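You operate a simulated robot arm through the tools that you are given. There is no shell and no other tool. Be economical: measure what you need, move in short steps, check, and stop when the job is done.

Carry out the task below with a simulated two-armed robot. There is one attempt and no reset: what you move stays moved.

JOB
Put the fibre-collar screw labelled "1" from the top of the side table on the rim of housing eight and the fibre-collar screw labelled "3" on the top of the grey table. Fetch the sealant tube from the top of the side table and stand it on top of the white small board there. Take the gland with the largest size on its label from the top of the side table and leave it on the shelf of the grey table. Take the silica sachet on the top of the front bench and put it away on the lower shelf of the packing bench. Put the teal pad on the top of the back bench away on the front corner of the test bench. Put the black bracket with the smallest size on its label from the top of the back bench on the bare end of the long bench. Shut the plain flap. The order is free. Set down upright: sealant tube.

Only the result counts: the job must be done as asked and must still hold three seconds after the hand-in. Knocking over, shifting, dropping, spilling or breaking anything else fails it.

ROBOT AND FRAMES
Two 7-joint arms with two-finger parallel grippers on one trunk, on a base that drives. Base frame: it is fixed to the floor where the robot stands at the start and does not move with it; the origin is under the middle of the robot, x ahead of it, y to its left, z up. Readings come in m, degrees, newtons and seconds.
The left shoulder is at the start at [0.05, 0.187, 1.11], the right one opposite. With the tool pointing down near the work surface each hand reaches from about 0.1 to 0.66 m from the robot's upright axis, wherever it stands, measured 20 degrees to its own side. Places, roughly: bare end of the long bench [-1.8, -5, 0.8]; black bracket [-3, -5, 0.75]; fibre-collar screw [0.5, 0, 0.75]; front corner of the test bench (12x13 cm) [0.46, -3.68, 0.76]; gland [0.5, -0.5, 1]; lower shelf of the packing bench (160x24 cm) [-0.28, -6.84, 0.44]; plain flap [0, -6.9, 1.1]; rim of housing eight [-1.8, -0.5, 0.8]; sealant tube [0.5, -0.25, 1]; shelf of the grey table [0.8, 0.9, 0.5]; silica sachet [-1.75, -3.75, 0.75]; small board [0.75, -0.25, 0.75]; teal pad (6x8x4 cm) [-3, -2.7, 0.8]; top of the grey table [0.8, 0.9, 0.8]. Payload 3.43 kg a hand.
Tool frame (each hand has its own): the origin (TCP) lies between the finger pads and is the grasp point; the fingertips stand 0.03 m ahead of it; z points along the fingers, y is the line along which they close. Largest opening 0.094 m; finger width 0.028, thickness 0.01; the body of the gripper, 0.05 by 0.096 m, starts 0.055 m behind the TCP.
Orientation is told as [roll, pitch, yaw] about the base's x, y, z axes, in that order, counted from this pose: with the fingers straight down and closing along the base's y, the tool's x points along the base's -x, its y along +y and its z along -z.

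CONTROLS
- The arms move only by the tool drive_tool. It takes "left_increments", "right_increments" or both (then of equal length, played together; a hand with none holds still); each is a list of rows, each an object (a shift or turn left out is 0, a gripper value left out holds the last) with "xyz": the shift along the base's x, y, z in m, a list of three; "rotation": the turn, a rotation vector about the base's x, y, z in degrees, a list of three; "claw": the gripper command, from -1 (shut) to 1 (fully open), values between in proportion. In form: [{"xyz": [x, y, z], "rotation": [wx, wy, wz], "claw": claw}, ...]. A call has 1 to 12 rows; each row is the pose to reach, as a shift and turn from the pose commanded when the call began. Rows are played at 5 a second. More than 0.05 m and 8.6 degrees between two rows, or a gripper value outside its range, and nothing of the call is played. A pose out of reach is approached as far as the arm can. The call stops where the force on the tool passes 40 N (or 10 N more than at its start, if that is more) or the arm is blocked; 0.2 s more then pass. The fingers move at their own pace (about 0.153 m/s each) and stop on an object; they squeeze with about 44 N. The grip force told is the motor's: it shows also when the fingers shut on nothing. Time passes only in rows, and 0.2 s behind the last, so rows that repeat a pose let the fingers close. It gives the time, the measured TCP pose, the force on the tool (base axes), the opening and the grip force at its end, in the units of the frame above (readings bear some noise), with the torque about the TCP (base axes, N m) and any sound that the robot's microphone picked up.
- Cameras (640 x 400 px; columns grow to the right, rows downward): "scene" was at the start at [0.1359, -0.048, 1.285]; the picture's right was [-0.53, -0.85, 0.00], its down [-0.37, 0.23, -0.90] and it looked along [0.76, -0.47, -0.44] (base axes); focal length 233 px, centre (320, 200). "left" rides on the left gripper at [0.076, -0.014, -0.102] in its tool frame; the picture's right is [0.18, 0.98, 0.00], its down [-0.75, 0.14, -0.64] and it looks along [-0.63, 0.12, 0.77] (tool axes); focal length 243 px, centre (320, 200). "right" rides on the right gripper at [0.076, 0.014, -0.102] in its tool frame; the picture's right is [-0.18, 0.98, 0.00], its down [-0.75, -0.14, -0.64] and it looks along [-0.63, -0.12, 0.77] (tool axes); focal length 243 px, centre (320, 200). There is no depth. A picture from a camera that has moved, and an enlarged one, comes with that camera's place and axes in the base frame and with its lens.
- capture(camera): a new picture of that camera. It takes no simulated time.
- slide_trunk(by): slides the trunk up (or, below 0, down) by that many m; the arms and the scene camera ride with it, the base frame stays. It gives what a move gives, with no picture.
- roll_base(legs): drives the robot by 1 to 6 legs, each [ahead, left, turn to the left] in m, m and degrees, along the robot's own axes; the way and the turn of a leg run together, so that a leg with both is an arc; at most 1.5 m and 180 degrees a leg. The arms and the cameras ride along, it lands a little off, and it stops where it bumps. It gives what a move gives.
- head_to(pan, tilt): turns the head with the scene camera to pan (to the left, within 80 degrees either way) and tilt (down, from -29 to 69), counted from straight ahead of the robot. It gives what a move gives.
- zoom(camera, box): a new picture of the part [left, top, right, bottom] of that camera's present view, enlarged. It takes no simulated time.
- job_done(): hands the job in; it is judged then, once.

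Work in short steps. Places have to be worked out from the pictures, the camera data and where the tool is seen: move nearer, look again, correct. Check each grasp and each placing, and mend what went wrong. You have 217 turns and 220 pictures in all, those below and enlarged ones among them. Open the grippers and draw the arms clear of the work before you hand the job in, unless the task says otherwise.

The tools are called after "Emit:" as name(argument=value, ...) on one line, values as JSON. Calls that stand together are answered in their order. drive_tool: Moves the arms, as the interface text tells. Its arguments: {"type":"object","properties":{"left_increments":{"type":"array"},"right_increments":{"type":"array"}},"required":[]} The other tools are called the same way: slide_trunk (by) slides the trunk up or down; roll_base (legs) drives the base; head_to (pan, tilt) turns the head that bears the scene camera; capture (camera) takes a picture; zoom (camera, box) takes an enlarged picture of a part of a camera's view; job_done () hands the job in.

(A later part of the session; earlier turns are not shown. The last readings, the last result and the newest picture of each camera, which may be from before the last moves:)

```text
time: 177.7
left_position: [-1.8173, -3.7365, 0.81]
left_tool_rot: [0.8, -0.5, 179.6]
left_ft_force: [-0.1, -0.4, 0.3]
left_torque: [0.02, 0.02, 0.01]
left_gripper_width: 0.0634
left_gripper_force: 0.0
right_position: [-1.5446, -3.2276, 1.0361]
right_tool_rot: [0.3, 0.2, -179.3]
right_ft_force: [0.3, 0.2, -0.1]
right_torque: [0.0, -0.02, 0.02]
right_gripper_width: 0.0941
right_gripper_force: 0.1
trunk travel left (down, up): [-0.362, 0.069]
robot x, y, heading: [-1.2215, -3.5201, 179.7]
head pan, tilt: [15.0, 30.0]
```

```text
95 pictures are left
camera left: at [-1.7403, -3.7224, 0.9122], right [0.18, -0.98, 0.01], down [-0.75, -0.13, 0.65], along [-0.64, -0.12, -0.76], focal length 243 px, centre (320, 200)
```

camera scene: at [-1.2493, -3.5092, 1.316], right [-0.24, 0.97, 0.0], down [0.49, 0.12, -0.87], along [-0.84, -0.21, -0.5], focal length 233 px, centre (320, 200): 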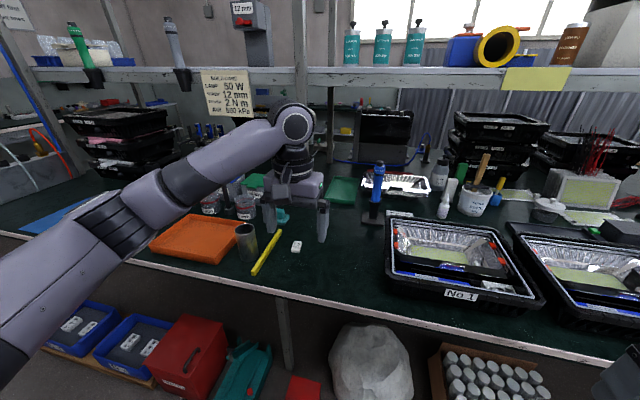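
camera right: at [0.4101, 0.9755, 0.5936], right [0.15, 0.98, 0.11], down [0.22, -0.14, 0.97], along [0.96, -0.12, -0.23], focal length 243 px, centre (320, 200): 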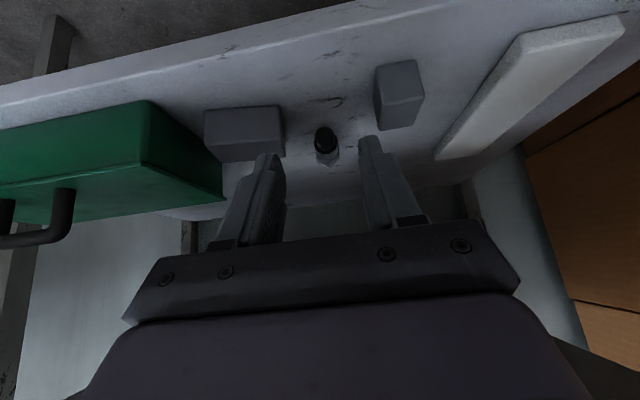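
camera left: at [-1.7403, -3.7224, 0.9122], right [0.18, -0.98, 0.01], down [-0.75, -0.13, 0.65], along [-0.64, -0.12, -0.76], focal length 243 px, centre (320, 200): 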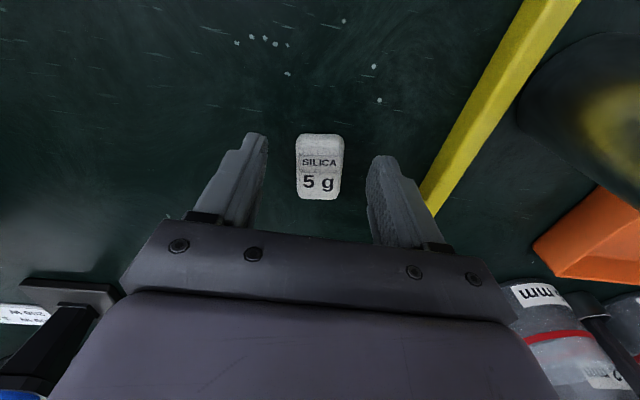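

Now at fingertip level. Close on it and lift.

Emit:
drive_tool(left_increments=[{"xyz": [-0.004, 0, -0.003], "claw": 0.35}, {"xyz": [-0.004, 0, -0.003], "claw": -0.2}, {"xyz": [-0.004, 0, -0.003], "claw": -1}, {"xyz": [-0.004, 0, -0.003], "claw": -1}, {"xyz": [-0.004, 0, -0.003], "claw": -1}, {"xyz": [-0.004, 0, 0.03], "claw": -1}, {"xyz": [0.0, 0, 0.08], "claw": -1}, {"xyz": [0.0, 0, 0.12], "claw": -1}])

Emit:
capture(camera="left")

```text
refused: row 7 steps farther than a row can; nothing moved
```

```text
94 pictures are left
camera left: at [-1.7403, -3.7224, 0.9122], right [0.18, -0.98, 0.01], down [-0.75, -0.13, 0.65], along [-0.64, -0.12, -0.76], focal length 243 px, centre (320, 200)
```

left: 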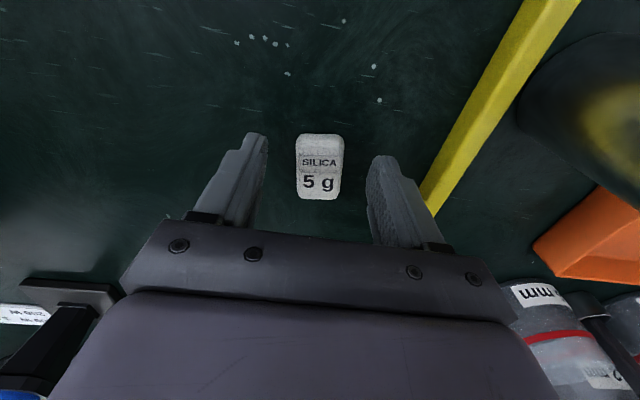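

Emit:
drive_tool(left_increments=[{"xyz": [-0.004, 0, -0.003], "claw": 0.35}, {"xyz": [-0.004, 0, -0.003], "claw": -0.2}, {"xyz": [-0.004, 0, -0.003], "claw": -1}, {"xyz": [-0.004, 0, -0.003], "claw": -1}, {"xyz": [-0.004, 0, -0.003], "claw": -1}, {"xyz": [-0.004, 0, 0.03], "claw": -1}, {"xyz": [-0.004, 0, 0.07], "claw": -1}, {"xyz": [-0.004, 0, 0.11], "claw": -1}])

Emit:
capture(camera="left")

```text
time: 179.5
left_position: [-1.8226, -3.7369, 0.9217]
left_tool_rot: [0.8, -0.5, 179.7]
left_ft_force: [0.5, -0.5, 0.0]
left_torque: [-0.04, 0.02, 0.01]
left_gripper_width: 0.0004
left_gripper_force: 33.5
right_position: [-1.5437, -3.2276, 1.0366]
right_tool_rot: [0.4, 0.3, -179.3]
right_ft_force: [0.1, 0.0, -0.1]
right_torque: [0.02, -0.02, -0.03]
right_gripper_width: 0.094
right_gripper_force: 0.0
trunk travel left (down, up): [-0.362, 0.069]
robot x, y, heading: [-1.2216, -3.5178, 179.8]
head pan, tilt: [15.0, 30.0]
```

```text
93 pictures are left
camera left: at [-1.7449, -3.7232, 1.0238], right [0.18, -0.98, 0.01], down [-0.75, -0.13, 0.65], along [-0.64, -0.12, -0.76], focal length 243 px, centre (320, 200)
```

left: 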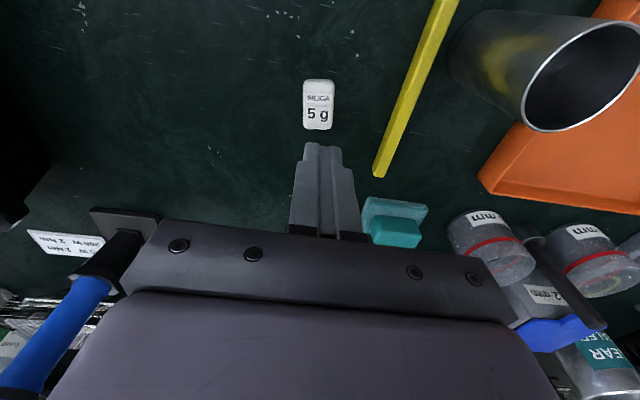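

Missed above it: re-triangulation gives sachet z≈0.763, x≈-1.834. Open, go down to z≈0.795 and check.

Emit:
drive_tool(left_increments=[{"xyz": [-0.012, 0, 0], "claw": 0.35}, {"xyz": [-0.012, 0, -0.04]}, {"xyz": [-0.012, 0, -0.08]}, {"xyz": [-0.012, 0, -0.11]}, {"xyz": [-0.012, 0, -0.122]}, {"xyz": [-0.012, 0, -0.128]}])

Emit:
capture(camera="left")

```text
time: 180.9
left_position: [-1.8346, -3.7365, 0.7934]
left_tool_rot: [0.7, -0.6, 179.6]
left_ft_force: [-0.2, 0.0, -0.3]
left_torque: [-0.02, -0.01, -0.01]
left_gripper_width: 0.0634
left_gripper_force: 0.1
right_position: [-1.5435, -3.2275, 1.0363]
right_tool_rot: [0.3, 0.2, -179.2]
right_ft_force: [-0.1, -0.1, 0.1]
right_torque: [0.0, 0.01, -0.03]
right_gripper_width: 0.0942
right_gripper_force: 0.1
trunk travel left (down, up): [-0.362, 0.069]
robot x, y, heading: [-1.218, -3.5154, 180.1]
head pan, tilt: [15.0, 30.0]
```

```text
92 pictures are left
camera left: at [-1.7563, -3.7225, 0.8944], right [0.18, -0.98, 0.01], down [-0.75, -0.13, 0.65], along [-0.64, -0.12, -0.76], focal length 243 px, centre (320, 200)
```

left: 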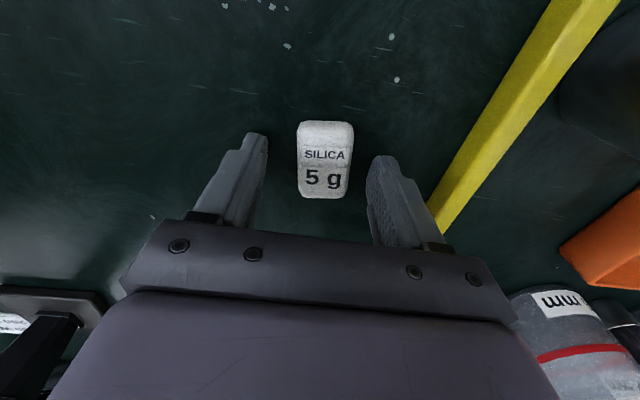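

Centred at tip level. A few more mm and close.

Emit:
drive_tool(left_increments=[{"xyz": [-0.001, -0.003, -0.004]}, {"xyz": [-0.001, -0.003, -0.004], "claw": -0.2}, {"xyz": [-0.001, -0.003, -0.004], "claw": -0.5}, {"xyz": [-0.001, -0.003, -0.004], "claw": -1}, {"xyz": [-0.001, -0.003, -0.004], "claw": -1}, {"xyz": [-0.001, -0.003, 0.03], "claw": -1}, {"xyz": [-0.001, -0.003, 0.07], "claw": -1}, {"xyz": [-0.001, -0.003, 0.11], "claw": -1}])

Emit:
capture(camera="left")

```text
time: 182.7
left_position: [-1.8346, -3.741, 0.902]
left_tool_rot: [0.5, -0.5, 179.5]
left_ft_force: [-0.8, -0.1, -0.3]
left_torque: [-0.02, -0.03, 0.03]
left_gripper_width: 0.0302
left_gripper_force: 43.8
right_position: [-1.5445, -3.2273, 1.0356]
right_tool_rot: [0.4, 0.2, -179.3]
right_ft_force: [-0.3, 0.9, -0.1]
right_torque: [0.0, -0.02, -0.02]
right_gripper_width: 0.094
right_gripper_force: 0.1
trunk travel left (down, up): [-0.362, 0.069]
robot x, y, heading: [-1.2241, -3.5143, 180.0]
head pan, tilt: [15.0, 30.0]
```

```text
91 pictures are left
camera left: at [-1.7572, -3.7271, 1.0039], right [0.18, -0.98, 0.01], down [-0.75, -0.13, 0.65], along [-0.64, -0.12, -0.76], focal length 243 px, centre (320, 200)
```

left: 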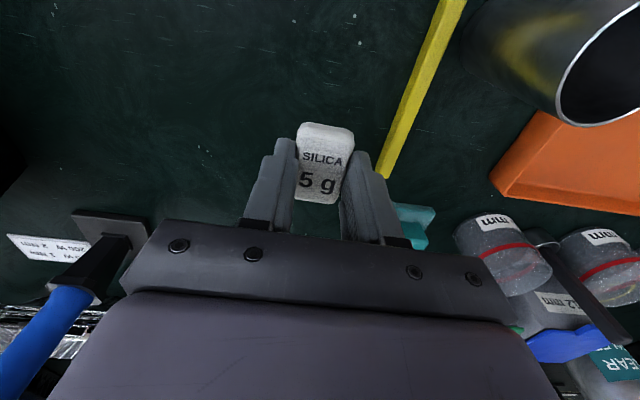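

Sachet held. Retract, back off and drive toward the bench's far end to look for the back bench.

Emit:
drive_tool(left_increments=[{"xyz": [0.0, 0, 0.04]}, {"xyz": [0.02, 0, 0.08]}, {"xyz": [0.06, 0, 0.1]}, {"xyz": [0.1, 0.02, 0.11]}, {"xyz": [0.145, 0.03, 0.11]}, {"xyz": [0.19, 0.05, 0.11]}, {"xyz": [0.23, 0.07, 0.11]}])

Emit:
roll_base(legs=[[-0.5, 0, 0], [0, 0, 90], [1.4, 0, 0]])

Emit:
head_to(pan=-45, tilt=15)

Emit:
capture(camera="scene")

Emit:
head_to(pan=5, tilt=15)

Emit:
capture(camera="scene")

```text
time: 184.3
left_position: [-1.6056, -3.6693, 1.0131]
left_tool_rot: [0.7, -0.4, 179.6]
left_ft_force: [-0.7, 0.7, -0.7]
left_torque: [0.01, 0.01, -0.01]
left_gripper_width: 0.0301
left_gripper_force: 43.6
right_position: [-1.5448, -3.227, 1.0351]
right_tool_rot: [0.3, 0.2, -179.3]
right_ft_force: [0.1, 0.3, -0.6]
right_torque: [-0.02, 0.02, 0.01]
right_gripper_width: 0.0939
right_gripper_force: 0.2
trunk travel left (down, up): [-0.362, 0.069]
robot x, y, heading: [-1.2244, -3.5159, 180.1]
head pan, tilt: [15.0, 30.0]
```

```text
time: 197.5
left_position: [-0.5559, -5.262, 1.0133]
left_tool_rot: [0.6, -0.5, -89.8]
left_ft_force: [0.3, -0.1, -0.4]
left_torque: [0.03, -0.03, 0.01]
left_gripper_width: 0.0301
left_gripper_force: 44.2
right_position: [-0.9976, -5.2033, 1.0356]
right_tool_rot: [0.3, 0.1, -88.7]
right_ft_force: [0.1, -0.3, -0.6]
right_torque: [0.02, 0.04, -0.01]
right_gripper_width: 0.0941
right_gripper_force: 0.0
trunk travel left (down, up): [-0.362, 0.069]
robot x, y, heading: [-0.714, -4.8784, -89.6]
head pan, tilt: [15.0, 30.0]
```

```text
time: 198.8
left_position: [-0.5566, -5.261, 1.0134]
left_tool_rot: [0.6, -0.5, -89.8]
left_ft_force: [0.8, 1.0, -0.2]
left_torque: [-0.04, 0.01, 0.01]
left_gripper_width: 0.0303
left_gripper_force: 43.7
right_position: [-0.9976, -5.202, 1.036]
right_tool_rot: [0.2, 0.3, -88.9]
right_ft_force: [0.9, 0.3, -0.6]
right_torque: [0.0, -0.02, -0.01]
right_gripper_width: 0.094
right_gripper_force: 0.1
trunk travel left (down, up): [-0.362, 0.069]
robot x, y, heading: [-0.7093, -4.8772, -89.4]
head pan, tilt: [-45.0, 15.0]
```

```text
90 pictures are left
camera scene: at [-0.776, -5.0014, 1.3402], right [-0.71, 0.7, 0.0], down [0.18, 0.18, -0.97], along [-0.68, -0.69, -0.26], focal length 233 px, centre (320, 200)
```

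scene: 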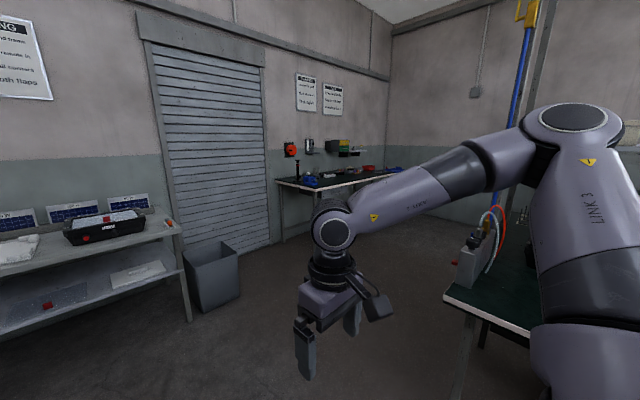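

```text
time: 199.9
left_position: [-0.5571, -5.2616, 1.0134]
left_tool_rot: [0.6, -0.6, -90.0]
left_ft_force: [0.9, -0.7, -1.4]
left_torque: [-0.04, 0.0, -0.02]
left_gripper_width: 0.0302
left_gripper_force: 44.1
right_position: [-0.9976, -5.2037, 1.0375]
right_tool_rot: [0.3, 0.2, -88.9]
right_ft_force: [0.1, -0.5, 0.1]
right_torque: [-0.01, 0.0, -0.04]
right_gripper_width: 0.0938
right_gripper_force: 0.0
trunk travel left (down, up): [-0.362, 0.069]
robot x, y, heading: [-0.7114, -4.8789, -89.5]
head pan, tilt: [5.0, 15.0]
```

```text
89 pictures are left
camera scene: at [-0.7018, -5.0278, 1.3402], right [-1.0, -0.09, 0.0], down [-0.02, 0.26, -0.97], along [0.09, -0.96, -0.26], focal length 233 px, centre (320, 200)
```

scene: 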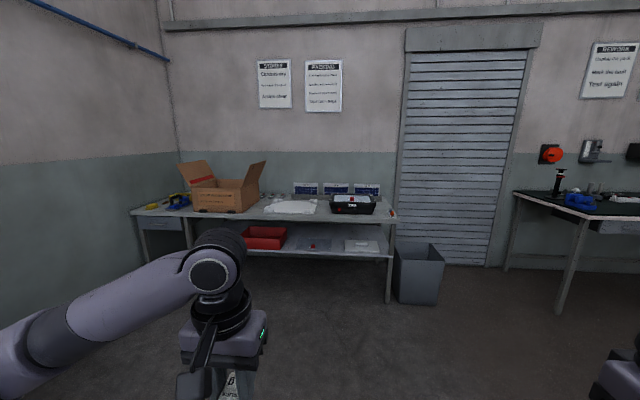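

Emit:
zoom(camera="scene", box=[120, 140, 420, 310])

Emit:
zoom(camera="scene", box=[160, 140, 290, 230])

Emit:
zoom(camera="scene", box=[250, 50, 350, 115])

```text
2.13 times, centred on (270, 225) of scene
camera zoom: at [-0.7018, -5.0278, 1.3402], right [-1.0, -0.09, 0.0], down [-0.02, 0.26, -0.97], along [0.09, -0.96, -0.26], focal length 497 px, centre (427, 147)
```

zoom: 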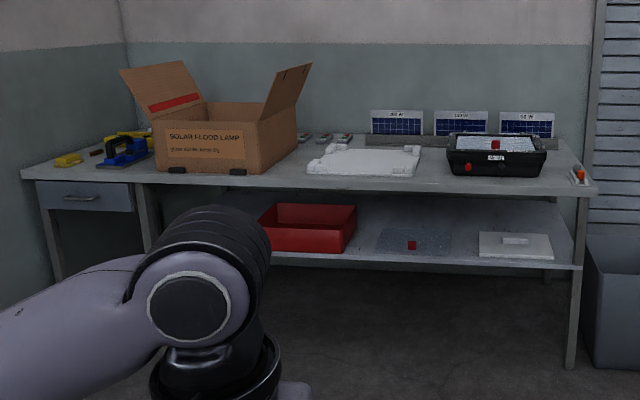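

```text
4.44 times, centred on (225, 185) of scene
camera zoom: at [-0.7018, -5.0278, 1.3402], right [-1.0, -0.09, 0.0], down [-0.02, 0.26, -0.97], along [0.09, -0.96, -0.26], focal length 1036 px, centre (742, 267)
```

zoom: 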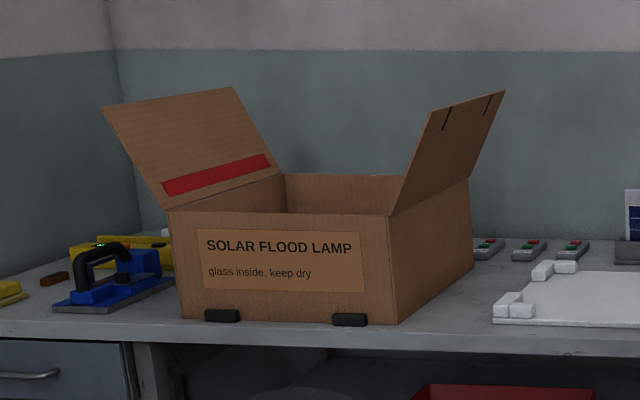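

```text
6.15 times, centred on (300, 82) of scene
camera zoom: at [-0.7018, -5.0278, 1.3402], right [-1.0, -0.09, 0.0], down [-0.02, 0.26, -0.97], along [0.09, -0.96, -0.26], focal length 1434 px, centre (443, 923)
```

zoom: 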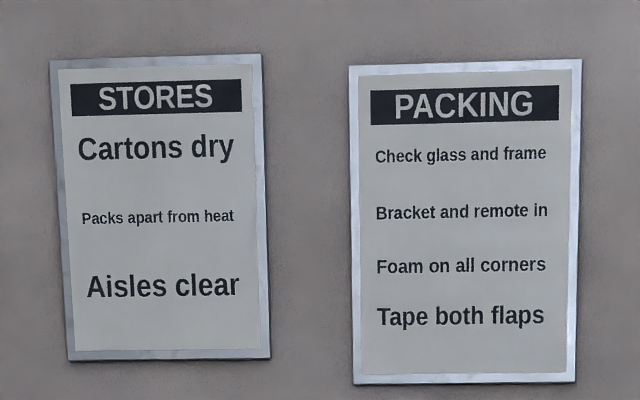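

The plain flap is the right-hand one (no red stripe) at x≈0. First the sachet: free shelf gap near x≈-0.3. Lower the trunk, tilt the left hand ~38° forward and approach.

Emit:
drive_tool(left_increments=[{"xyz": [0, 0.0, 0], "rotation": [-8, 0, 0]}, {"xyz": [0, 0.0, -0.02], "rotation": [-16, 0, 0]}, {"xyz": [0, 0.0, -0.04], "rotation": [-24, 0, 0]}, {"xyz": [0, 0.0, -0.06], "rotation": [-32, 0, 0]}, {"xyz": [0, 0.0, -0.08], "rotation": [-38, 0, 0]}])

Emit:
slide_trunk(by=-0.36)

Emit:
roll_base(legs=[[0.95, 0.15, -0.5]])

Emit:
head_to(pan=0, tilt=20)

Emit:
capture(camera="scene")

Emit:
capture(camera="left")

```text
time: 201.1
left_position: [-0.5557, -5.2611, 0.9339]
left_tool_rot: [0.4, -38.7, -90.0]
left_ft_force: [0.5, -0.2, 0.6]
left_torque: [-0.02, 0.04, -0.01]
left_gripper_width: 0.0302
left_gripper_force: 43.8
right_position: [-0.9977, -5.2026, 1.0363]
right_tool_rot: [0.3, 0.3, -88.8]
right_ft_force: [0.3, 0.2, -0.2]
right_torque: [0.01, 0.0, 0.0]
right_gripper_width: 0.094
right_gripper_force: 0.1
trunk travel left (down, up): [-0.362, 0.069]
robot x, y, heading: [-0.7116, -4.8771, -89.6]
head pan, tilt: [5.0, 15.0]
```

```text
time: 204.6
left_position: [-0.5564, -5.2619, 0.5734]
left_tool_rot: [0.5, -38.4, -89.9]
left_ft_force: [0.1, 1.1, -0.1]
left_torque: [0.0, -0.04, -0.02]
left_gripper_width: 0.0299
left_gripper_force: 43.9
right_position: [-0.9976, -5.2023, 0.6768]
right_tool_rot: [0.2, 0.2, -88.9]
right_ft_force: [-0.1, -0.3, 0.0]
right_torque: [-0.02, -0.02, -0.01]
right_gripper_width: 0.094
right_gripper_force: 0.1
trunk travel left (down, up): [-0.002, 0.429]
robot x, y, heading: [-0.7079, -4.8753, -89.6]
head pan, tilt: [5.0, 15.0]
```

```text
time: 209.7
left_position: [-0.3951, -6.2175, 0.575]
left_tool_rot: [0.5, -38.4, -89.7]
left_ft_force: [-0.2, 0.1, -0.4]
left_torque: [-0.03, -0.01, -0.01]
left_gripper_width: 0.0301
left_gripper_force: 43.7
right_position: [-0.8367, -6.1615, 0.6756]
right_tool_rot: [0.3, 0.2, -88.6]
right_ft_force: [-0.4, 0.7, -0.2]
right_torque: [-0.05, 0.02, 0.05]
right_gripper_width: 0.0941
right_gripper_force: 0.1
trunk travel left (down, up): [-0.002, 0.429]
robot x, y, heading: [-0.5515, -5.836, -89.4]
head pan, tilt: [5.0, 15.0]
```

```text
time: 210.3
left_position: [-0.3966, -6.2187, 0.5748]
left_tool_rot: [0.5, -38.6, -89.7]
left_ft_force: [-0.7, -0.3, -0.4]
left_torque: [0.03, 0.0, 0.03]
left_gripper_width: 0.0303
left_gripper_force: 43.6
right_position: [-0.8363, -6.1614, 0.6757]
right_tool_rot: [0.3, 0.3, -88.6]
right_ft_force: [-0.1, 0.2, 0.4]
right_torque: [0.02, 0.0, 0.0]
right_gripper_width: 0.0941
right_gripper_force: 0.0
trunk travel left (down, up): [-0.002, 0.429]
robot x, y, heading: [-0.5505, -5.8342, -89.5]
head pan, tilt: [0.0, 20.0]
```

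```text
85 pictures are left
camera scene: at [-0.5502, -5.9851, 0.9721], right [-1.0, -0.01, 0.0], down [0.0, 0.34, -0.94], along [0.01, -0.94, -0.34], focal length 233 px, centre (320, 200)
```

scene: 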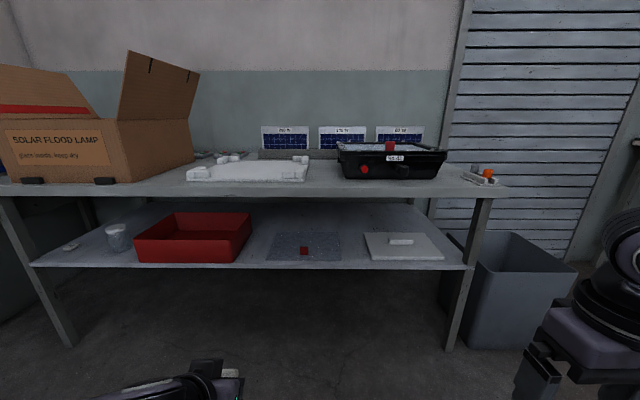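

```text
84 pictures are left
camera left: at [-0.4111, -6.0964, 0.607], right [0.98, 0.16, -0.11], down [0.14, -0.19, 0.97], along [0.13, -0.97, -0.21], focal length 243 px, centre (320, 200)
```

left: 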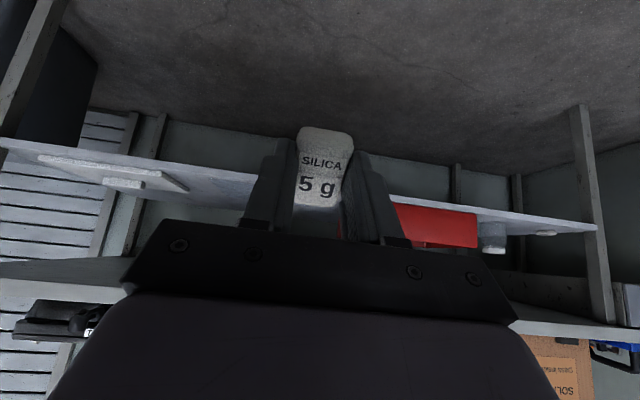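

Gap between the red tray and the mat is at x≈-0.30. Drive in 0.4 m, slightly left, then check.

Emit:
roll_base(legs=[[0.36, 0.09, -0.3]])

Emit:
head_to(pan=15, tilt=30)

Emit:
capture(camera="scene")

Emit:
capture(camera="left")

```text
time: 212.7
left_position: [-0.3039, -6.5733, 0.5743]
left_tool_rot: [0.5, -38.4, -89.9]
left_ft_force: [0.9, -0.1, 1.0]
left_torque: [-0.02, 0.0, -0.03]
left_gripper_width: 0.0302
left_gripper_force: 44.2
right_position: [-0.7458, -6.5147, 0.6752]
right_tool_rot: [0.3, 0.1, -88.9]
right_ft_force: [-0.6, -0.9, 0.8]
right_torque: [-0.01, 0.02, -0.05]
right_gripper_width: 0.0942
right_gripper_force: 0.1
trunk travel left (down, up): [-0.002, 0.429]
robot x, y, heading: [-0.4596, -6.187, -89.7]
head pan, tilt: [0.0, 20.0]
```

```text
time: 213.5
left_position: [-0.3038, -6.572, 0.5748]
left_tool_rot: [0.4, -38.5, -89.8]
left_ft_force: [-0.2, 0.6, -1.2]
left_torque: [0.03, 0.02, 0.02]
left_gripper_width: 0.03
left_gripper_force: 44.5
right_position: [-0.7451, -6.5145, 0.676]
right_tool_rot: [0.3, 0.2, -88.9]
right_ft_force: [0.1, -0.9, 0.5]
right_torque: [0.01, 0.02, 0.01]
right_gripper_width: 0.0941
right_gripper_force: 0.1
trunk travel left (down, up): [-0.002, 0.429]
robot x, y, heading: [-0.4576, -6.1879, -89.7]
head pan, tilt: [15.0, 30.0]
```

```text
83 pictures are left
camera scene: at [-0.4345, -6.3337, 0.9561], right [-0.96, -0.27, 0.0], down [-0.13, 0.48, -0.87], along [0.23, -0.84, -0.5], focal length 233 px, centre (320, 200)
```

scene: 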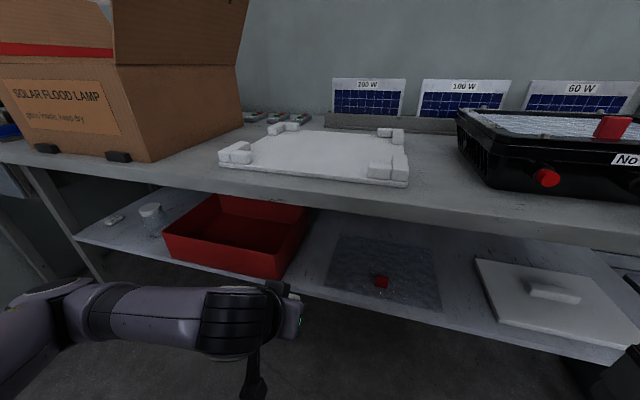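

```text
82 pictures are left
camera left: at [-0.3192, -6.4515, 0.607], right [0.98, 0.15, -0.11], down [0.14, -0.19, 0.97], along [0.13, -0.97, -0.21], focal length 243 px, centre (320, 200)
```

left: 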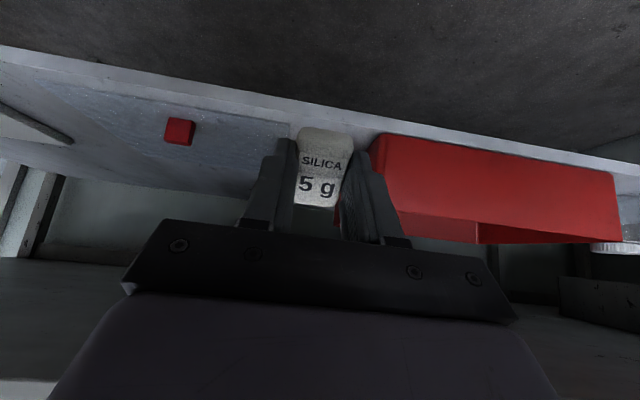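

The gap's centre is x≈-0.27. Advance under the bench top and lower.

Emit:
drive_tool(left_increments=[{"xyz": [0.01, -0.04, 0]}, {"xyz": [0.02, -0.08, 0]}, {"xyz": [0.03, -0.12, -0.01]}, {"xyz": [0.031, -0.15, -0.025]}, {"xyz": [0.031, -0.17, -0.04]}, {"xyz": [0.031, -0.178, -0.06]}])

Emit:
capture(camera="left")

Emit:
capture(camera="scene")

```text
time: 214.9
left_position: [-0.2737, -6.7523, 0.5131]
left_tool_rot: [0.6, -38.5, -90.0]
left_ft_force: [-0.1, -0.7, -0.1]
left_torque: [0.03, -0.02, -0.02]
left_gripper_width: 0.0301
left_gripper_force: 44.4
right_position: [-0.7447, -6.5138, 0.6761]
right_tool_rot: [0.3, 0.1, -88.9]
right_ft_force: [0.5, 0.1, 1.3]
right_torque: [0.01, 0.04, 0.01]
right_gripper_width: 0.0942
right_gripper_force: 0.0
trunk travel left (down, up): [-0.002, 0.429]
robot x, y, heading: [-0.4593, -6.1871, -89.5]
head pan, tilt: [15.0, 30.0]
```

```text
81 pictures are left
camera left: at [-0.2889, -6.6302, 0.5458], right [0.98, 0.15, -0.11], down [0.13, -0.19, 0.97], along [0.13, -0.97, -0.21], focal length 243 px, centre (320, 200)
```

left: 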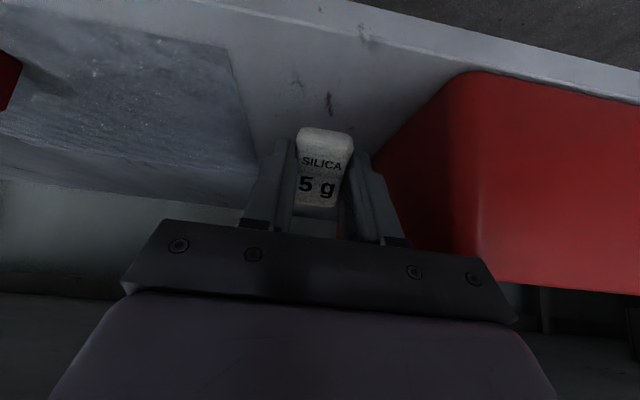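

```text
80 pictures are left
camera scene: at [-0.4345, -6.3336, 0.9561], right [-0.96, -0.27, 0.0], down [-0.13, 0.48, -0.87], along [0.23, -0.83, -0.5], focal length 233 px, centre (320, 200)
```

scene: 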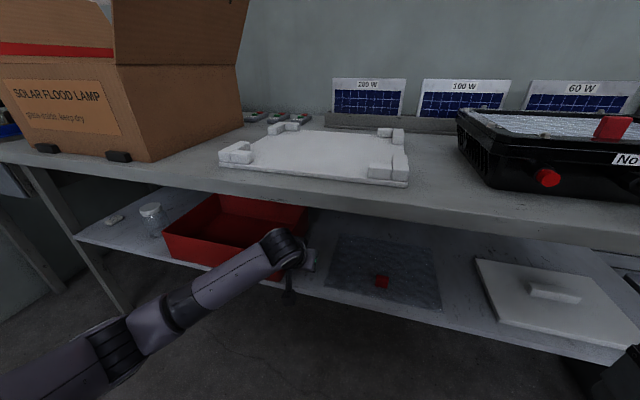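

Lower in small steps.

Emit:
drive_tool(left_increments=[{"xyz": [0, 0, -0.008]}, {"xyz": [0, 0, -0.014]}, {"xyz": [0, 0, -0.019]}, {"xyz": [0, 0, -0.023]}])

Emit:
capture(camera="left")

```text
time: 215.9
left_position: [-0.2732, -6.7517, 0.4897]
left_tool_rot: [0.5, -38.5, -90.0]
left_ft_force: [-0.5, 0.7, 0.9]
left_torque: [0.01, -0.02, -0.01]
left_gripper_width: 0.0304
left_gripper_force: 43.8
right_position: [-0.7451, -6.5145, 0.6757]
right_tool_rot: [0.2, 0.2, -88.9]
right_ft_force: [-0.4, 0.3, 1.2]
right_torque: [-0.01, -0.01, -0.05]
right_gripper_width: 0.0939
right_gripper_force: 0.1
trunk travel left (down, up): [-0.002, 0.429]
robot x, y, heading: [-0.4584, -6.187, -89.7]
head pan, tilt: [15.0, 30.0]
```

```text
79 pictures are left
camera left: at [-0.288, -6.6293, 0.5228], right [0.98, 0.15, -0.11], down [0.14, -0.19, 0.97], along [0.13, -0.97, -0.21], focal length 243 px, centre (320, 200)
```

left: 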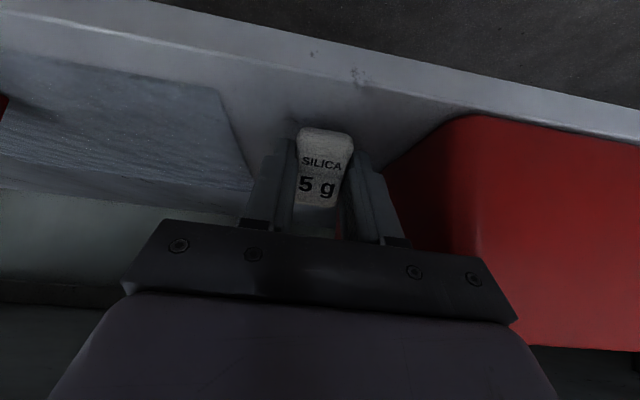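

Shadow is close beneath; a few mm more.

Emit:
drive_tool(left_increments=[{"xyz": [0, 0, -0.004]}, {"xyz": [0, 0, -0.008]}, {"xyz": [0, 0, -0.011]}])

```text
time: 216.7
left_position: [-0.2748, -6.7523, 0.4861]
left_tool_rot: [0.4, -39.1, -89.9]
left_ft_force: [2.1, 7.2, 22.2]
left_torque: [0.21, 0.06, 0.02]
left_gripper_width: 0.03
left_gripper_force: 43.4
right_position: [-0.7458, -6.5141, 0.6771]
right_tool_rot: [0.2, 0.1, -88.9]
right_ft_force: [-0.6, 0.2, 0.3]
right_torque: [-0.03, -0.02, -0.01]
right_gripper_width: 0.0937
right_gripper_force: 0.0
trunk travel left (down, up): [-0.002, 0.429]
robot x, y, heading: [-0.4595, -6.1892, -89.3]
head pan, tilt: [15.0, 30.0]
```

Contact. Ease up, open slightly, and withdraw along the tool axis.

Emit:
drive_tool(left_increments=[{"xyz": [0, 0, 0.006]}, {"xyz": [0, 0, 0.007], "claw": -0.2}, {"xyz": [0, 0, 0.008], "claw": 0.05}, {"xyz": [0, 0, 0.008], "claw": 0.05}, {"xyz": [0, 0.02, 0.03], "claw": 0.05}, {"xyz": [0, 0.05, 0.055], "claw": 0.05}, {"xyz": [0, 0.09, 0.065], "claw": 0.05}, {"xyz": [0, 0.13, 0.07], "claw": 0.05}, {"xyz": [0, 0.17, 0.07], "claw": 0.05}])

Emit:
capture(camera="left")

Emit:
zoom(camera="scene", box=[200, 180, 440, 330])

```text
time: 218.7
left_position: [-0.2736, -6.5795, 0.5497]
left_tool_rot: [0.6, -38.5, -90.0]
left_ft_force: [-0.1, -0.3, -0.5]
left_torque: [-0.01, -0.01, 0.0]
left_gripper_width: 0.0492
left_gripper_force: 0.1
right_position: [-0.7452, -6.515, 0.6759]
right_tool_rot: [0.3, 0.2, -88.9]
right_ft_force: [-0.7, 0.1, -0.3]
right_torque: [0.0, 0.0, 0.02]
right_gripper_width: 0.0941
right_gripper_force: 0.0
trunk travel left (down, up): [-0.002, 0.429]
robot x, y, heading: [-0.4575, -6.1885, -89.6]
head pan, tilt: [15.0, 30.0]
```

```text
78 pictures are left
camera left: at [-0.2887, -6.4583, 0.5821], right [0.98, 0.15, -0.11], down [0.13, -0.19, 0.97], along [0.13, -0.97, -0.21], focal length 243 px, centre (320, 200)
```

left: 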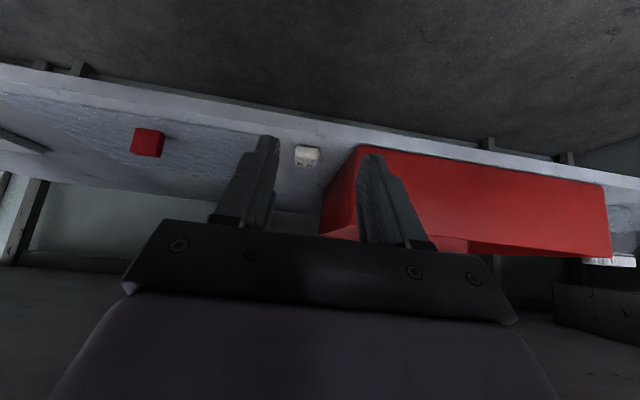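

```text
2.67 times, centred on (320, 255) of scene
camera zoom: at [-0.4345, -6.3337, 0.956], right [-0.96, -0.27, 0.0], down [-0.13, 0.48, -0.87], along [0.23, -0.83, -0.5], focal length 621 px, centre (320, 53)
```

zoom: 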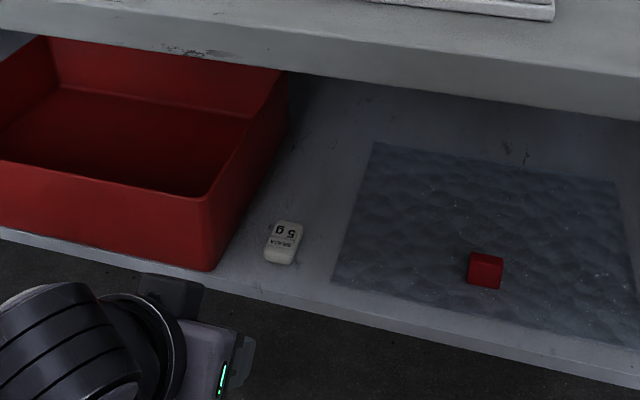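

Sachet is lying on the lower shelf. Now back off, raise the trunk and study the carton flaps.

Emit:
roll_base(legs=[[-0.25, 0, 0]])

Emit:
slide_trunk(by=0.4)

Emit:
head_to(pan=35, tilt=25)

Emit:
capture(camera="scene")

```text
time: 220.5
left_position: [-0.2755, -6.3329, 0.55]
left_tool_rot: [0.5, -38.4, -90.0]
left_ft_force: [-0.5, -0.7, 0.3]
left_torque: [-0.03, 0.01, 0.02]
left_gripper_width: 0.0492
left_gripper_force: 0.0
right_position: [-0.7468, -6.2675, 0.6758]
right_tool_rot: [0.3, 0.3, -88.8]
right_ft_force: [-0.3, 0.6, 0.4]
right_torque: [0.01, -0.03, -0.02]
right_gripper_width: 0.094
right_gripper_force: 0.0
trunk travel left (down, up): [-0.002, 0.429]
robot x, y, heading: [-0.4585, -5.9416, -89.5]
head pan, tilt: [15.0, 30.0]
```

```text
time: 224.3
left_position: [-0.275, -6.3327, 0.9495]
left_tool_rot: [0.5, -38.5, -89.9]
left_ft_force: [-0.2, 0.1, -0.2]
left_torque: [0.04, 0.04, 0.01]
left_gripper_width: 0.0494
left_gripper_force: 0.1
right_position: [-0.7478, -6.2673, 1.0759]
right_tool_rot: [0.3, 0.2, -88.8]
right_ft_force: [-0.3, 0.2, 0.5]
right_torque: [0.01, -0.02, 0.03]
right_gripper_width: 0.0941
right_gripper_force: 0.1
trunk travel left (down, up): [-0.402, 0.029]
robot x, y, heading: [-0.4575, -5.9383, -89.6]
head pan, tilt: [15.0, 30.0]
```

```text
time: 225.1
left_position: [-0.2753, -6.333, 0.949]
left_tool_rot: [0.5, -38.5, -89.8]
left_ft_force: [-0.8, 0.1, -0.7]
left_torque: [-0.03, 0.0, 0.0]
left_gripper_width: 0.0494
left_gripper_force: 0.0
right_position: [-0.7478, -6.267, 1.0757]
right_tool_rot: [0.4, 0.2, -88.8]
right_ft_force: [-0.1, -0.8, -0.8]
right_torque: [0.02, -0.01, 0.0]
right_gripper_width: 0.0939
right_gripper_force: 0.1
trunk travel left (down, up): [-0.402, 0.029]
robot x, y, heading: [-0.4619, -5.9386, -89.5]
head pan, tilt: [35.0, 25.0]
```

```text
76 pictures are left
camera scene: at [-0.4069, -6.0745, 1.364], right [-0.81, -0.58, 0.0], down [-0.24, 0.34, -0.91], along [0.53, -0.74, -0.42], focal length 233 px, centre (320, 200)
```

scene: 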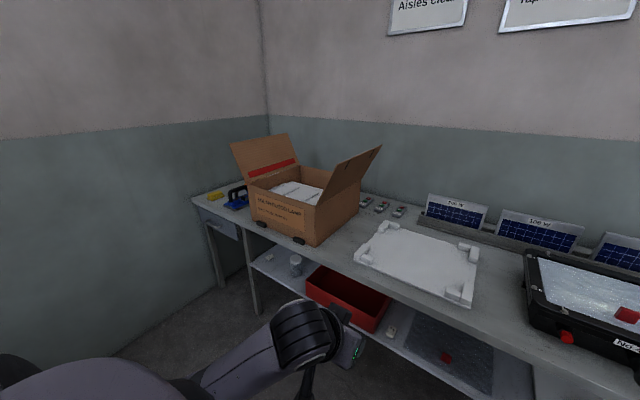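

Carton top z≈0.95; the plain flap hinges at x≈0.094 and leans outward to (0.02, z 1.106), spanning y −6.75…−7.2. I close the gripper, raise the hand and position the base to push the flap over toward +x.

Emit:
drive_tool(left_increments=[{"xyz": [-0.03, 0, 0.035], "claw": -1}, {"xyz": [-0.06, 0, 0.07]}, {"xyz": [-0.09, 0.0, 0.1]}, {"xyz": [-0.12, 0.0, 0.13]}, {"xyz": [-0.12, 0.0, 0.14]}])

Emit:
roll_base(legs=[[0.25, 0.34, -0.5]])

Emit:
capture(camera="scene")

Emit:
capture(camera="left")

```text
time: 226.3
left_position: [-0.3934, -6.3341, 1.0891]
left_tool_rot: [0.6, -38.4, -89.9]
left_ft_force: [0.4, 0.9, 0.6]
left_torque: [0.0, -0.02, 0.0]
left_gripper_width: 0.0
left_gripper_force: 33.0
right_position: [-0.7464, -6.2686, 1.0743]
right_tool_rot: [0.2, 0.1, -88.7]
right_ft_force: [-0.4, -0.1, 0.0]
right_torque: [0.02, -0.01, 0.01]
right_gripper_width: 0.0939
right_gripper_force: 0.0
trunk travel left (down, up): [-0.402, 0.029]
robot x, y, heading: [-0.46, -5.9394, -89.5]
head pan, tilt: [35.0, 25.0]
```

```text
time: 228.9
left_position: [-0.06, -6.5848, 1.0903]
left_tool_rot: [0.5, -38.6, -90.0]
left_ft_force: [-0.7, -0.3, -0.7]
left_torque: [0.01, 0.0, 0.03]
left_gripper_width: 0.0001
left_gripper_force: 33.0
right_position: [-0.4137, -6.5176, 1.0755]
right_tool_rot: [0.3, 0.2, -89.0]
right_ft_force: [-0.1, -0.1, 0.1]
right_torque: [-0.01, -0.01, 0.03]
right_gripper_width: 0.094
right_gripper_force: 0.1
trunk travel left (down, up): [-0.402, 0.029]
robot x, y, heading: [-0.1287, -6.1898, -89.5]
head pan, tilt: [35.0, 25.0]
```

```text
75 pictures are left
camera scene: at [-0.0716, -6.3252, 1.3639], right [-0.82, -0.58, 0.0], down [-0.24, 0.35, -0.91], along [0.52, -0.74, -0.42], focal length 233 px, centre (320, 200)
```

scene: 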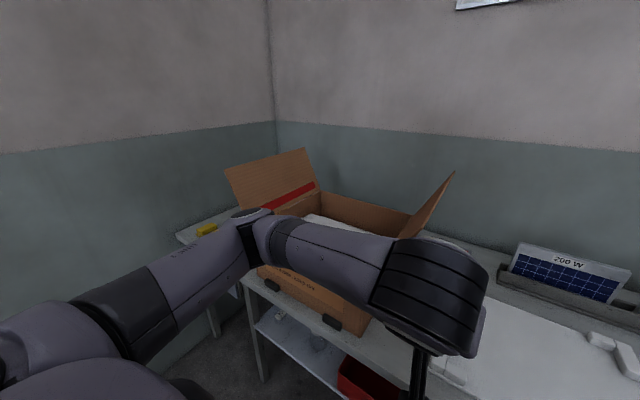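

```text
74 pictures are left
camera left: at [-0.0752, -6.4627, 1.1222], right [0.98, 0.15, -0.11], down [0.14, -0.19, 0.97], along [0.12, -0.97, -0.21], focal length 243 px, centre (320, 200)
```

left: 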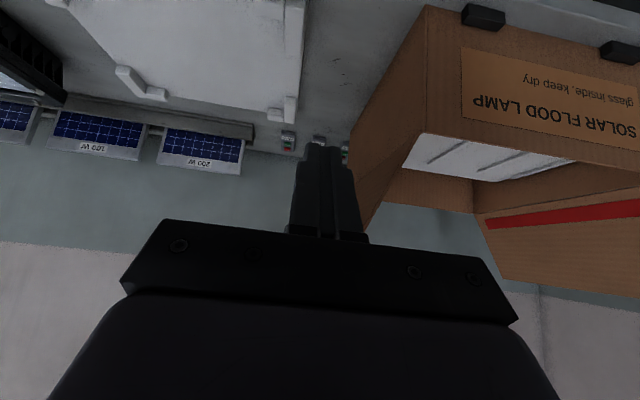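

Advance along −y beside the flap (outside of it).

Emit:
drive_tool(left_increments=[{"xyz": [-0.005, -0.045, 0.005]}, {"xyz": [-0.01, -0.09, 0.01]}, {"xyz": [-0.01, -0.135, 0.01]}, {"xyz": [-0.01, -0.18, 0.01]}, {"xyz": [-0.01, -0.22, 0.01]}])

Emit:
capture(camera="scene")

```text
time: 230.1
left_position: [-0.0715, -6.8044, 1.0996]
left_tool_rot: [0.6, -38.5, -90.1]
left_ft_force: [0.1, 0.3, -0.7]
left_torque: [0.0, 0.01, 0.0]
left_gripper_width: 0.0
left_gripper_force: 33.0
right_position: [-0.4132, -6.5173, 1.0751]
right_tool_rot: [0.3, 0.2, -88.9]
right_ft_force: [0.4, 0.2, 0.5]
right_torque: [-0.02, -0.01, -0.02]
right_gripper_width: 0.0941
right_gripper_force: 0.0
trunk travel left (down, up): [-0.402, 0.029]
robot x, y, heading: [-0.1274, -6.1915, -89.5]
head pan, tilt: [35.0, 25.0]
```

```text
73 pictures are left
camera scene: at [-0.0722, -6.3252, 1.364], right [-0.82, -0.58, 0.0], down [-0.24, 0.35, -0.91], along [0.52, -0.74, -0.42], focal length 233 px, centre (320, 200)
```

scene: 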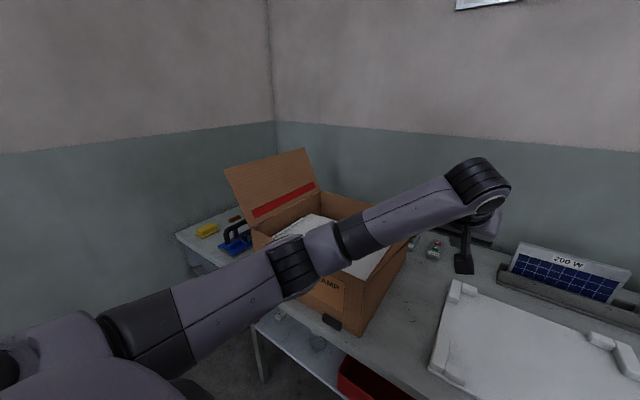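

Emit:
capture(camera="left")

```text
72 pictures are left
camera left: at [-0.0854, -6.6822, 1.1319], right [0.98, 0.15, -0.11], down [0.13, -0.19, 0.97], along [0.12, -0.97, -0.21], focal length 243 px, centre (320, 200)
```

left: 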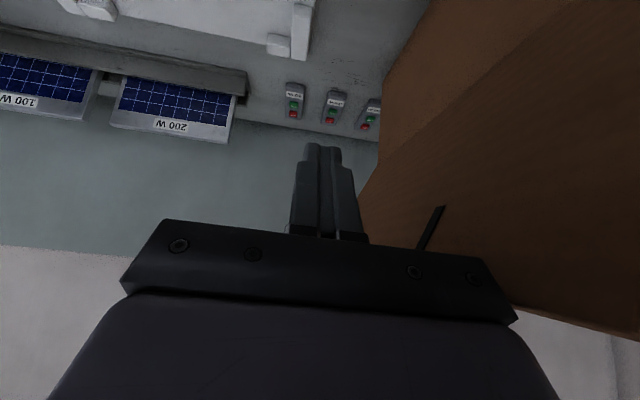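

The flap's outer face is just to the hand's +x side. Push over in an arc.

Emit:
drive_tool(left_increments=[{"xyz": [0.04, 0, 0]}, {"xyz": [0.08, 0, 0.005]}, {"xyz": [0.12, -0.01, 0.01]}, {"xyz": [0.155, -0.01, 0.01]}, {"xyz": [0.19, -0.01, 0.005]}])

Emit:
capture(camera="left")

Emit:
capture(camera="scene")

```text
time: 231.3
left_position: [0.1188, -6.8126, 1.1046]
left_tool_rot: [0.4, -38.3, -90.1]
left_ft_force: [0.8, -0.1, 1.1]
left_torque: [0.0, -0.02, -0.01]
left_gripper_width: 0.0001
left_gripper_force: 32.9
right_position: [-0.4126, -6.5155, 1.0749]
right_tool_rot: [0.2, 0.3, -89.0]
right_ft_force: [0.6, -1.0, -0.9]
right_torque: [0.01, 0.01, -0.01]
right_gripper_width: 0.0941
right_gripper_force: 0.1
trunk travel left (down, up): [-0.402, 0.029]
robot x, y, heading: [-0.1277, -6.194, -89.8]
head pan, tilt: [35.0, 25.0]
```

```text
71 pictures are left
camera left: at [0.1043, -6.6905, 1.137], right [0.98, 0.15, -0.11], down [0.14, -0.19, 0.97], along [0.12, -0.97, -0.21], focal length 243 px, centre (320, 200)
```

left: 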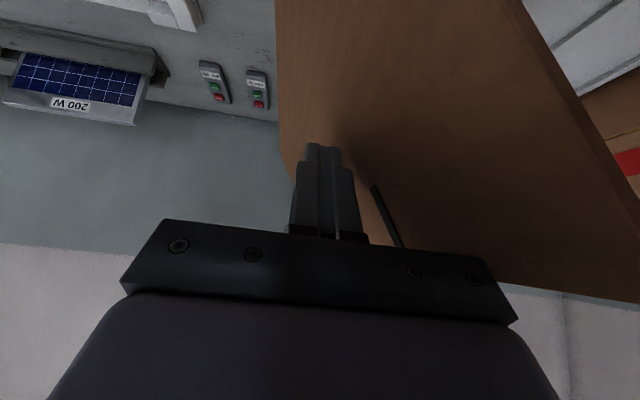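

```text
70 pictures are left
camera scene: at [-0.0714, -6.3249, 1.364], right [-0.82, -0.58, 0.0], down [-0.24, 0.34, -0.91], along [0.52, -0.74, -0.42], focal length 233 px, centre (320, 200)
```

scene: 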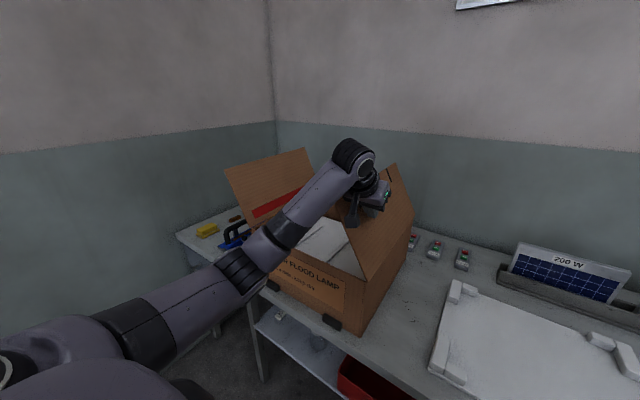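

Flap is past vertical and moving with the hand. Continue over and down.

Emit:
drive_tool(left_increments=[{"xyz": [0.025, 0, 0.0]}, {"xyz": [0.05, 0, -0.01]}, {"xyz": [0.075, 0, -0.025]}, {"xyz": [0.095, 0, -0.045]}, {"xyz": [0.11, 0, -0.065]}, {"xyz": [0.118, 0, -0.085]}, {"xyz": [0.12, 0, -0.1]}])

Emit:
capture(camera="scene")

Emit:
capture(camera="left")

```text
time: 232.9
left_position: [0.2399, -6.8148, 1.0051]
left_tool_rot: [0.6, -38.5, -90.2]
left_ft_force: [-0.2, -0.1, -0.1]
left_torque: [0.01, 0.02, -0.04]
left_gripper_width: 0.0
left_gripper_force: 32.7
right_position: [-0.4138, -6.5165, 1.0769]
right_tool_rot: [0.4, 0.2, -89.1]
right_ft_force: [-0.2, 0.6, -0.2]
right_torque: [-0.01, 0.0, -0.01]
right_gripper_width: 0.0939
right_gripper_force: 0.1
trunk travel left (down, up): [-0.402, 0.029]
robot x, y, heading: [-0.1243, -6.1874, -89.6]
head pan, tilt: [35.0, 25.0]
```

```text
69 pictures are left
camera scene: at [-0.0719, -6.3249, 1.364], right [-0.82, -0.58, 0.0], down [-0.24, 0.34, -0.91], along [0.52, -0.74, -0.42], focal length 233 px, centre (320, 200)
```

scene: 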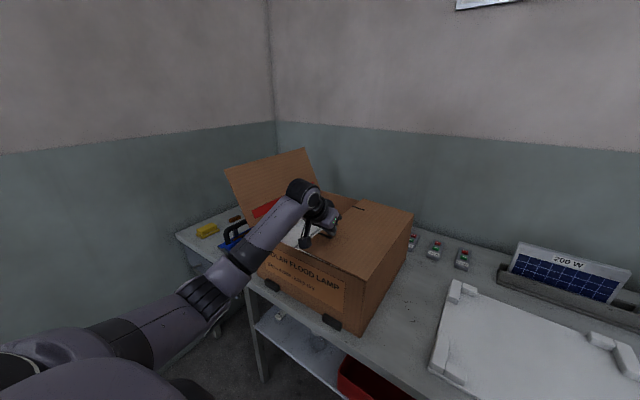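

```text
68 pictures are left
camera left: at [0.2244, -6.6922, 1.0377], right [0.98, 0.15, -0.11], down [0.13, -0.19, 0.97], along [0.12, -0.97, -0.21], focal length 243 px, centre (320, 200)
```

left: 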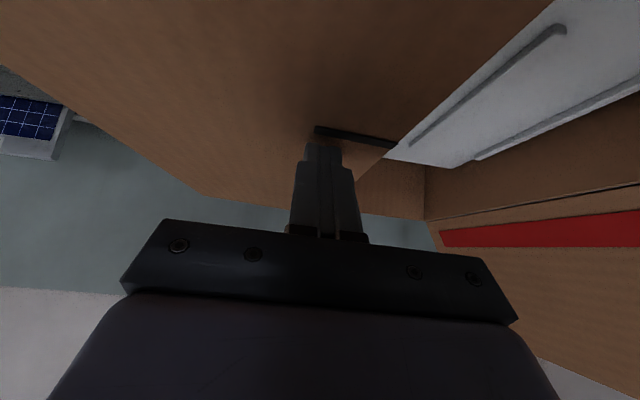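

Almost flat. Press gently down until it is fully shut.

Emit:
drive_tool(left_increments=[{"xyz": [0, 0, -0.008]}, {"xyz": [0, 0, -0.016]}, {"xyz": [0, 0, -0.022]}, {"xyz": [0, 0, -0.027]}, {"xyz": [0, 0, -0.031]}])

Emit:
zoom(camera="scene", box=[220, 140, 440, 340])

```text
time: 233.8
left_position: [0.2396, -6.8157, 0.997]
left_tool_rot: [0.5, -40.7, -90.1]
left_ft_force: [-2.3, 4.1, 16.2]
left_torque: [0.01, 0.11, -0.11]
left_gripper_width: 0.0
left_gripper_force: 32.7
right_position: [-0.4147, -6.5152, 1.0753]
right_tool_rot: [0.3, 0.2, -89.0]
right_ft_force: [0.4, 0.7, 0.6]
right_torque: [0.03, 0.01, -0.01]
right_gripper_width: 0.0939
right_gripper_force: 0.1
trunk travel left (down, up): [-0.402, 0.029]
robot x, y, heading: [-0.1277, -6.1881, -89.3]
head pan, tilt: [35.0, 25.0]
stopped in row 4 (left hand): the force on the tool passed its limit (the readings are from after the stop); the commanded pose is now the measured one
```

```text
2.00 times, centred on (330, 240) of scene
camera zoom: at [-0.0726, -6.3228, 1.3641], right [-0.82, -0.58, 0.0], down [-0.24, 0.34, -0.91], along [0.52, -0.74, -0.42], focal length 466 px, centre (300, 120)
```

zoom: 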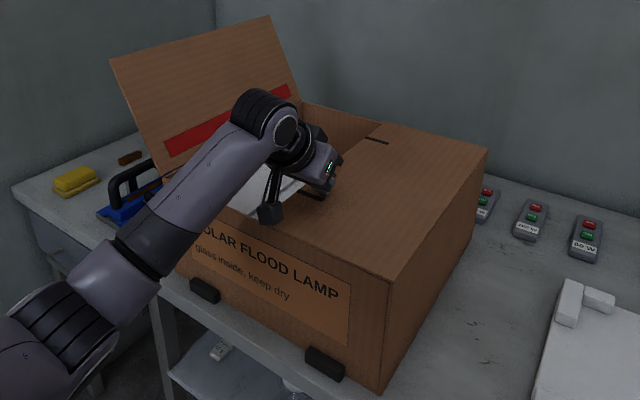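

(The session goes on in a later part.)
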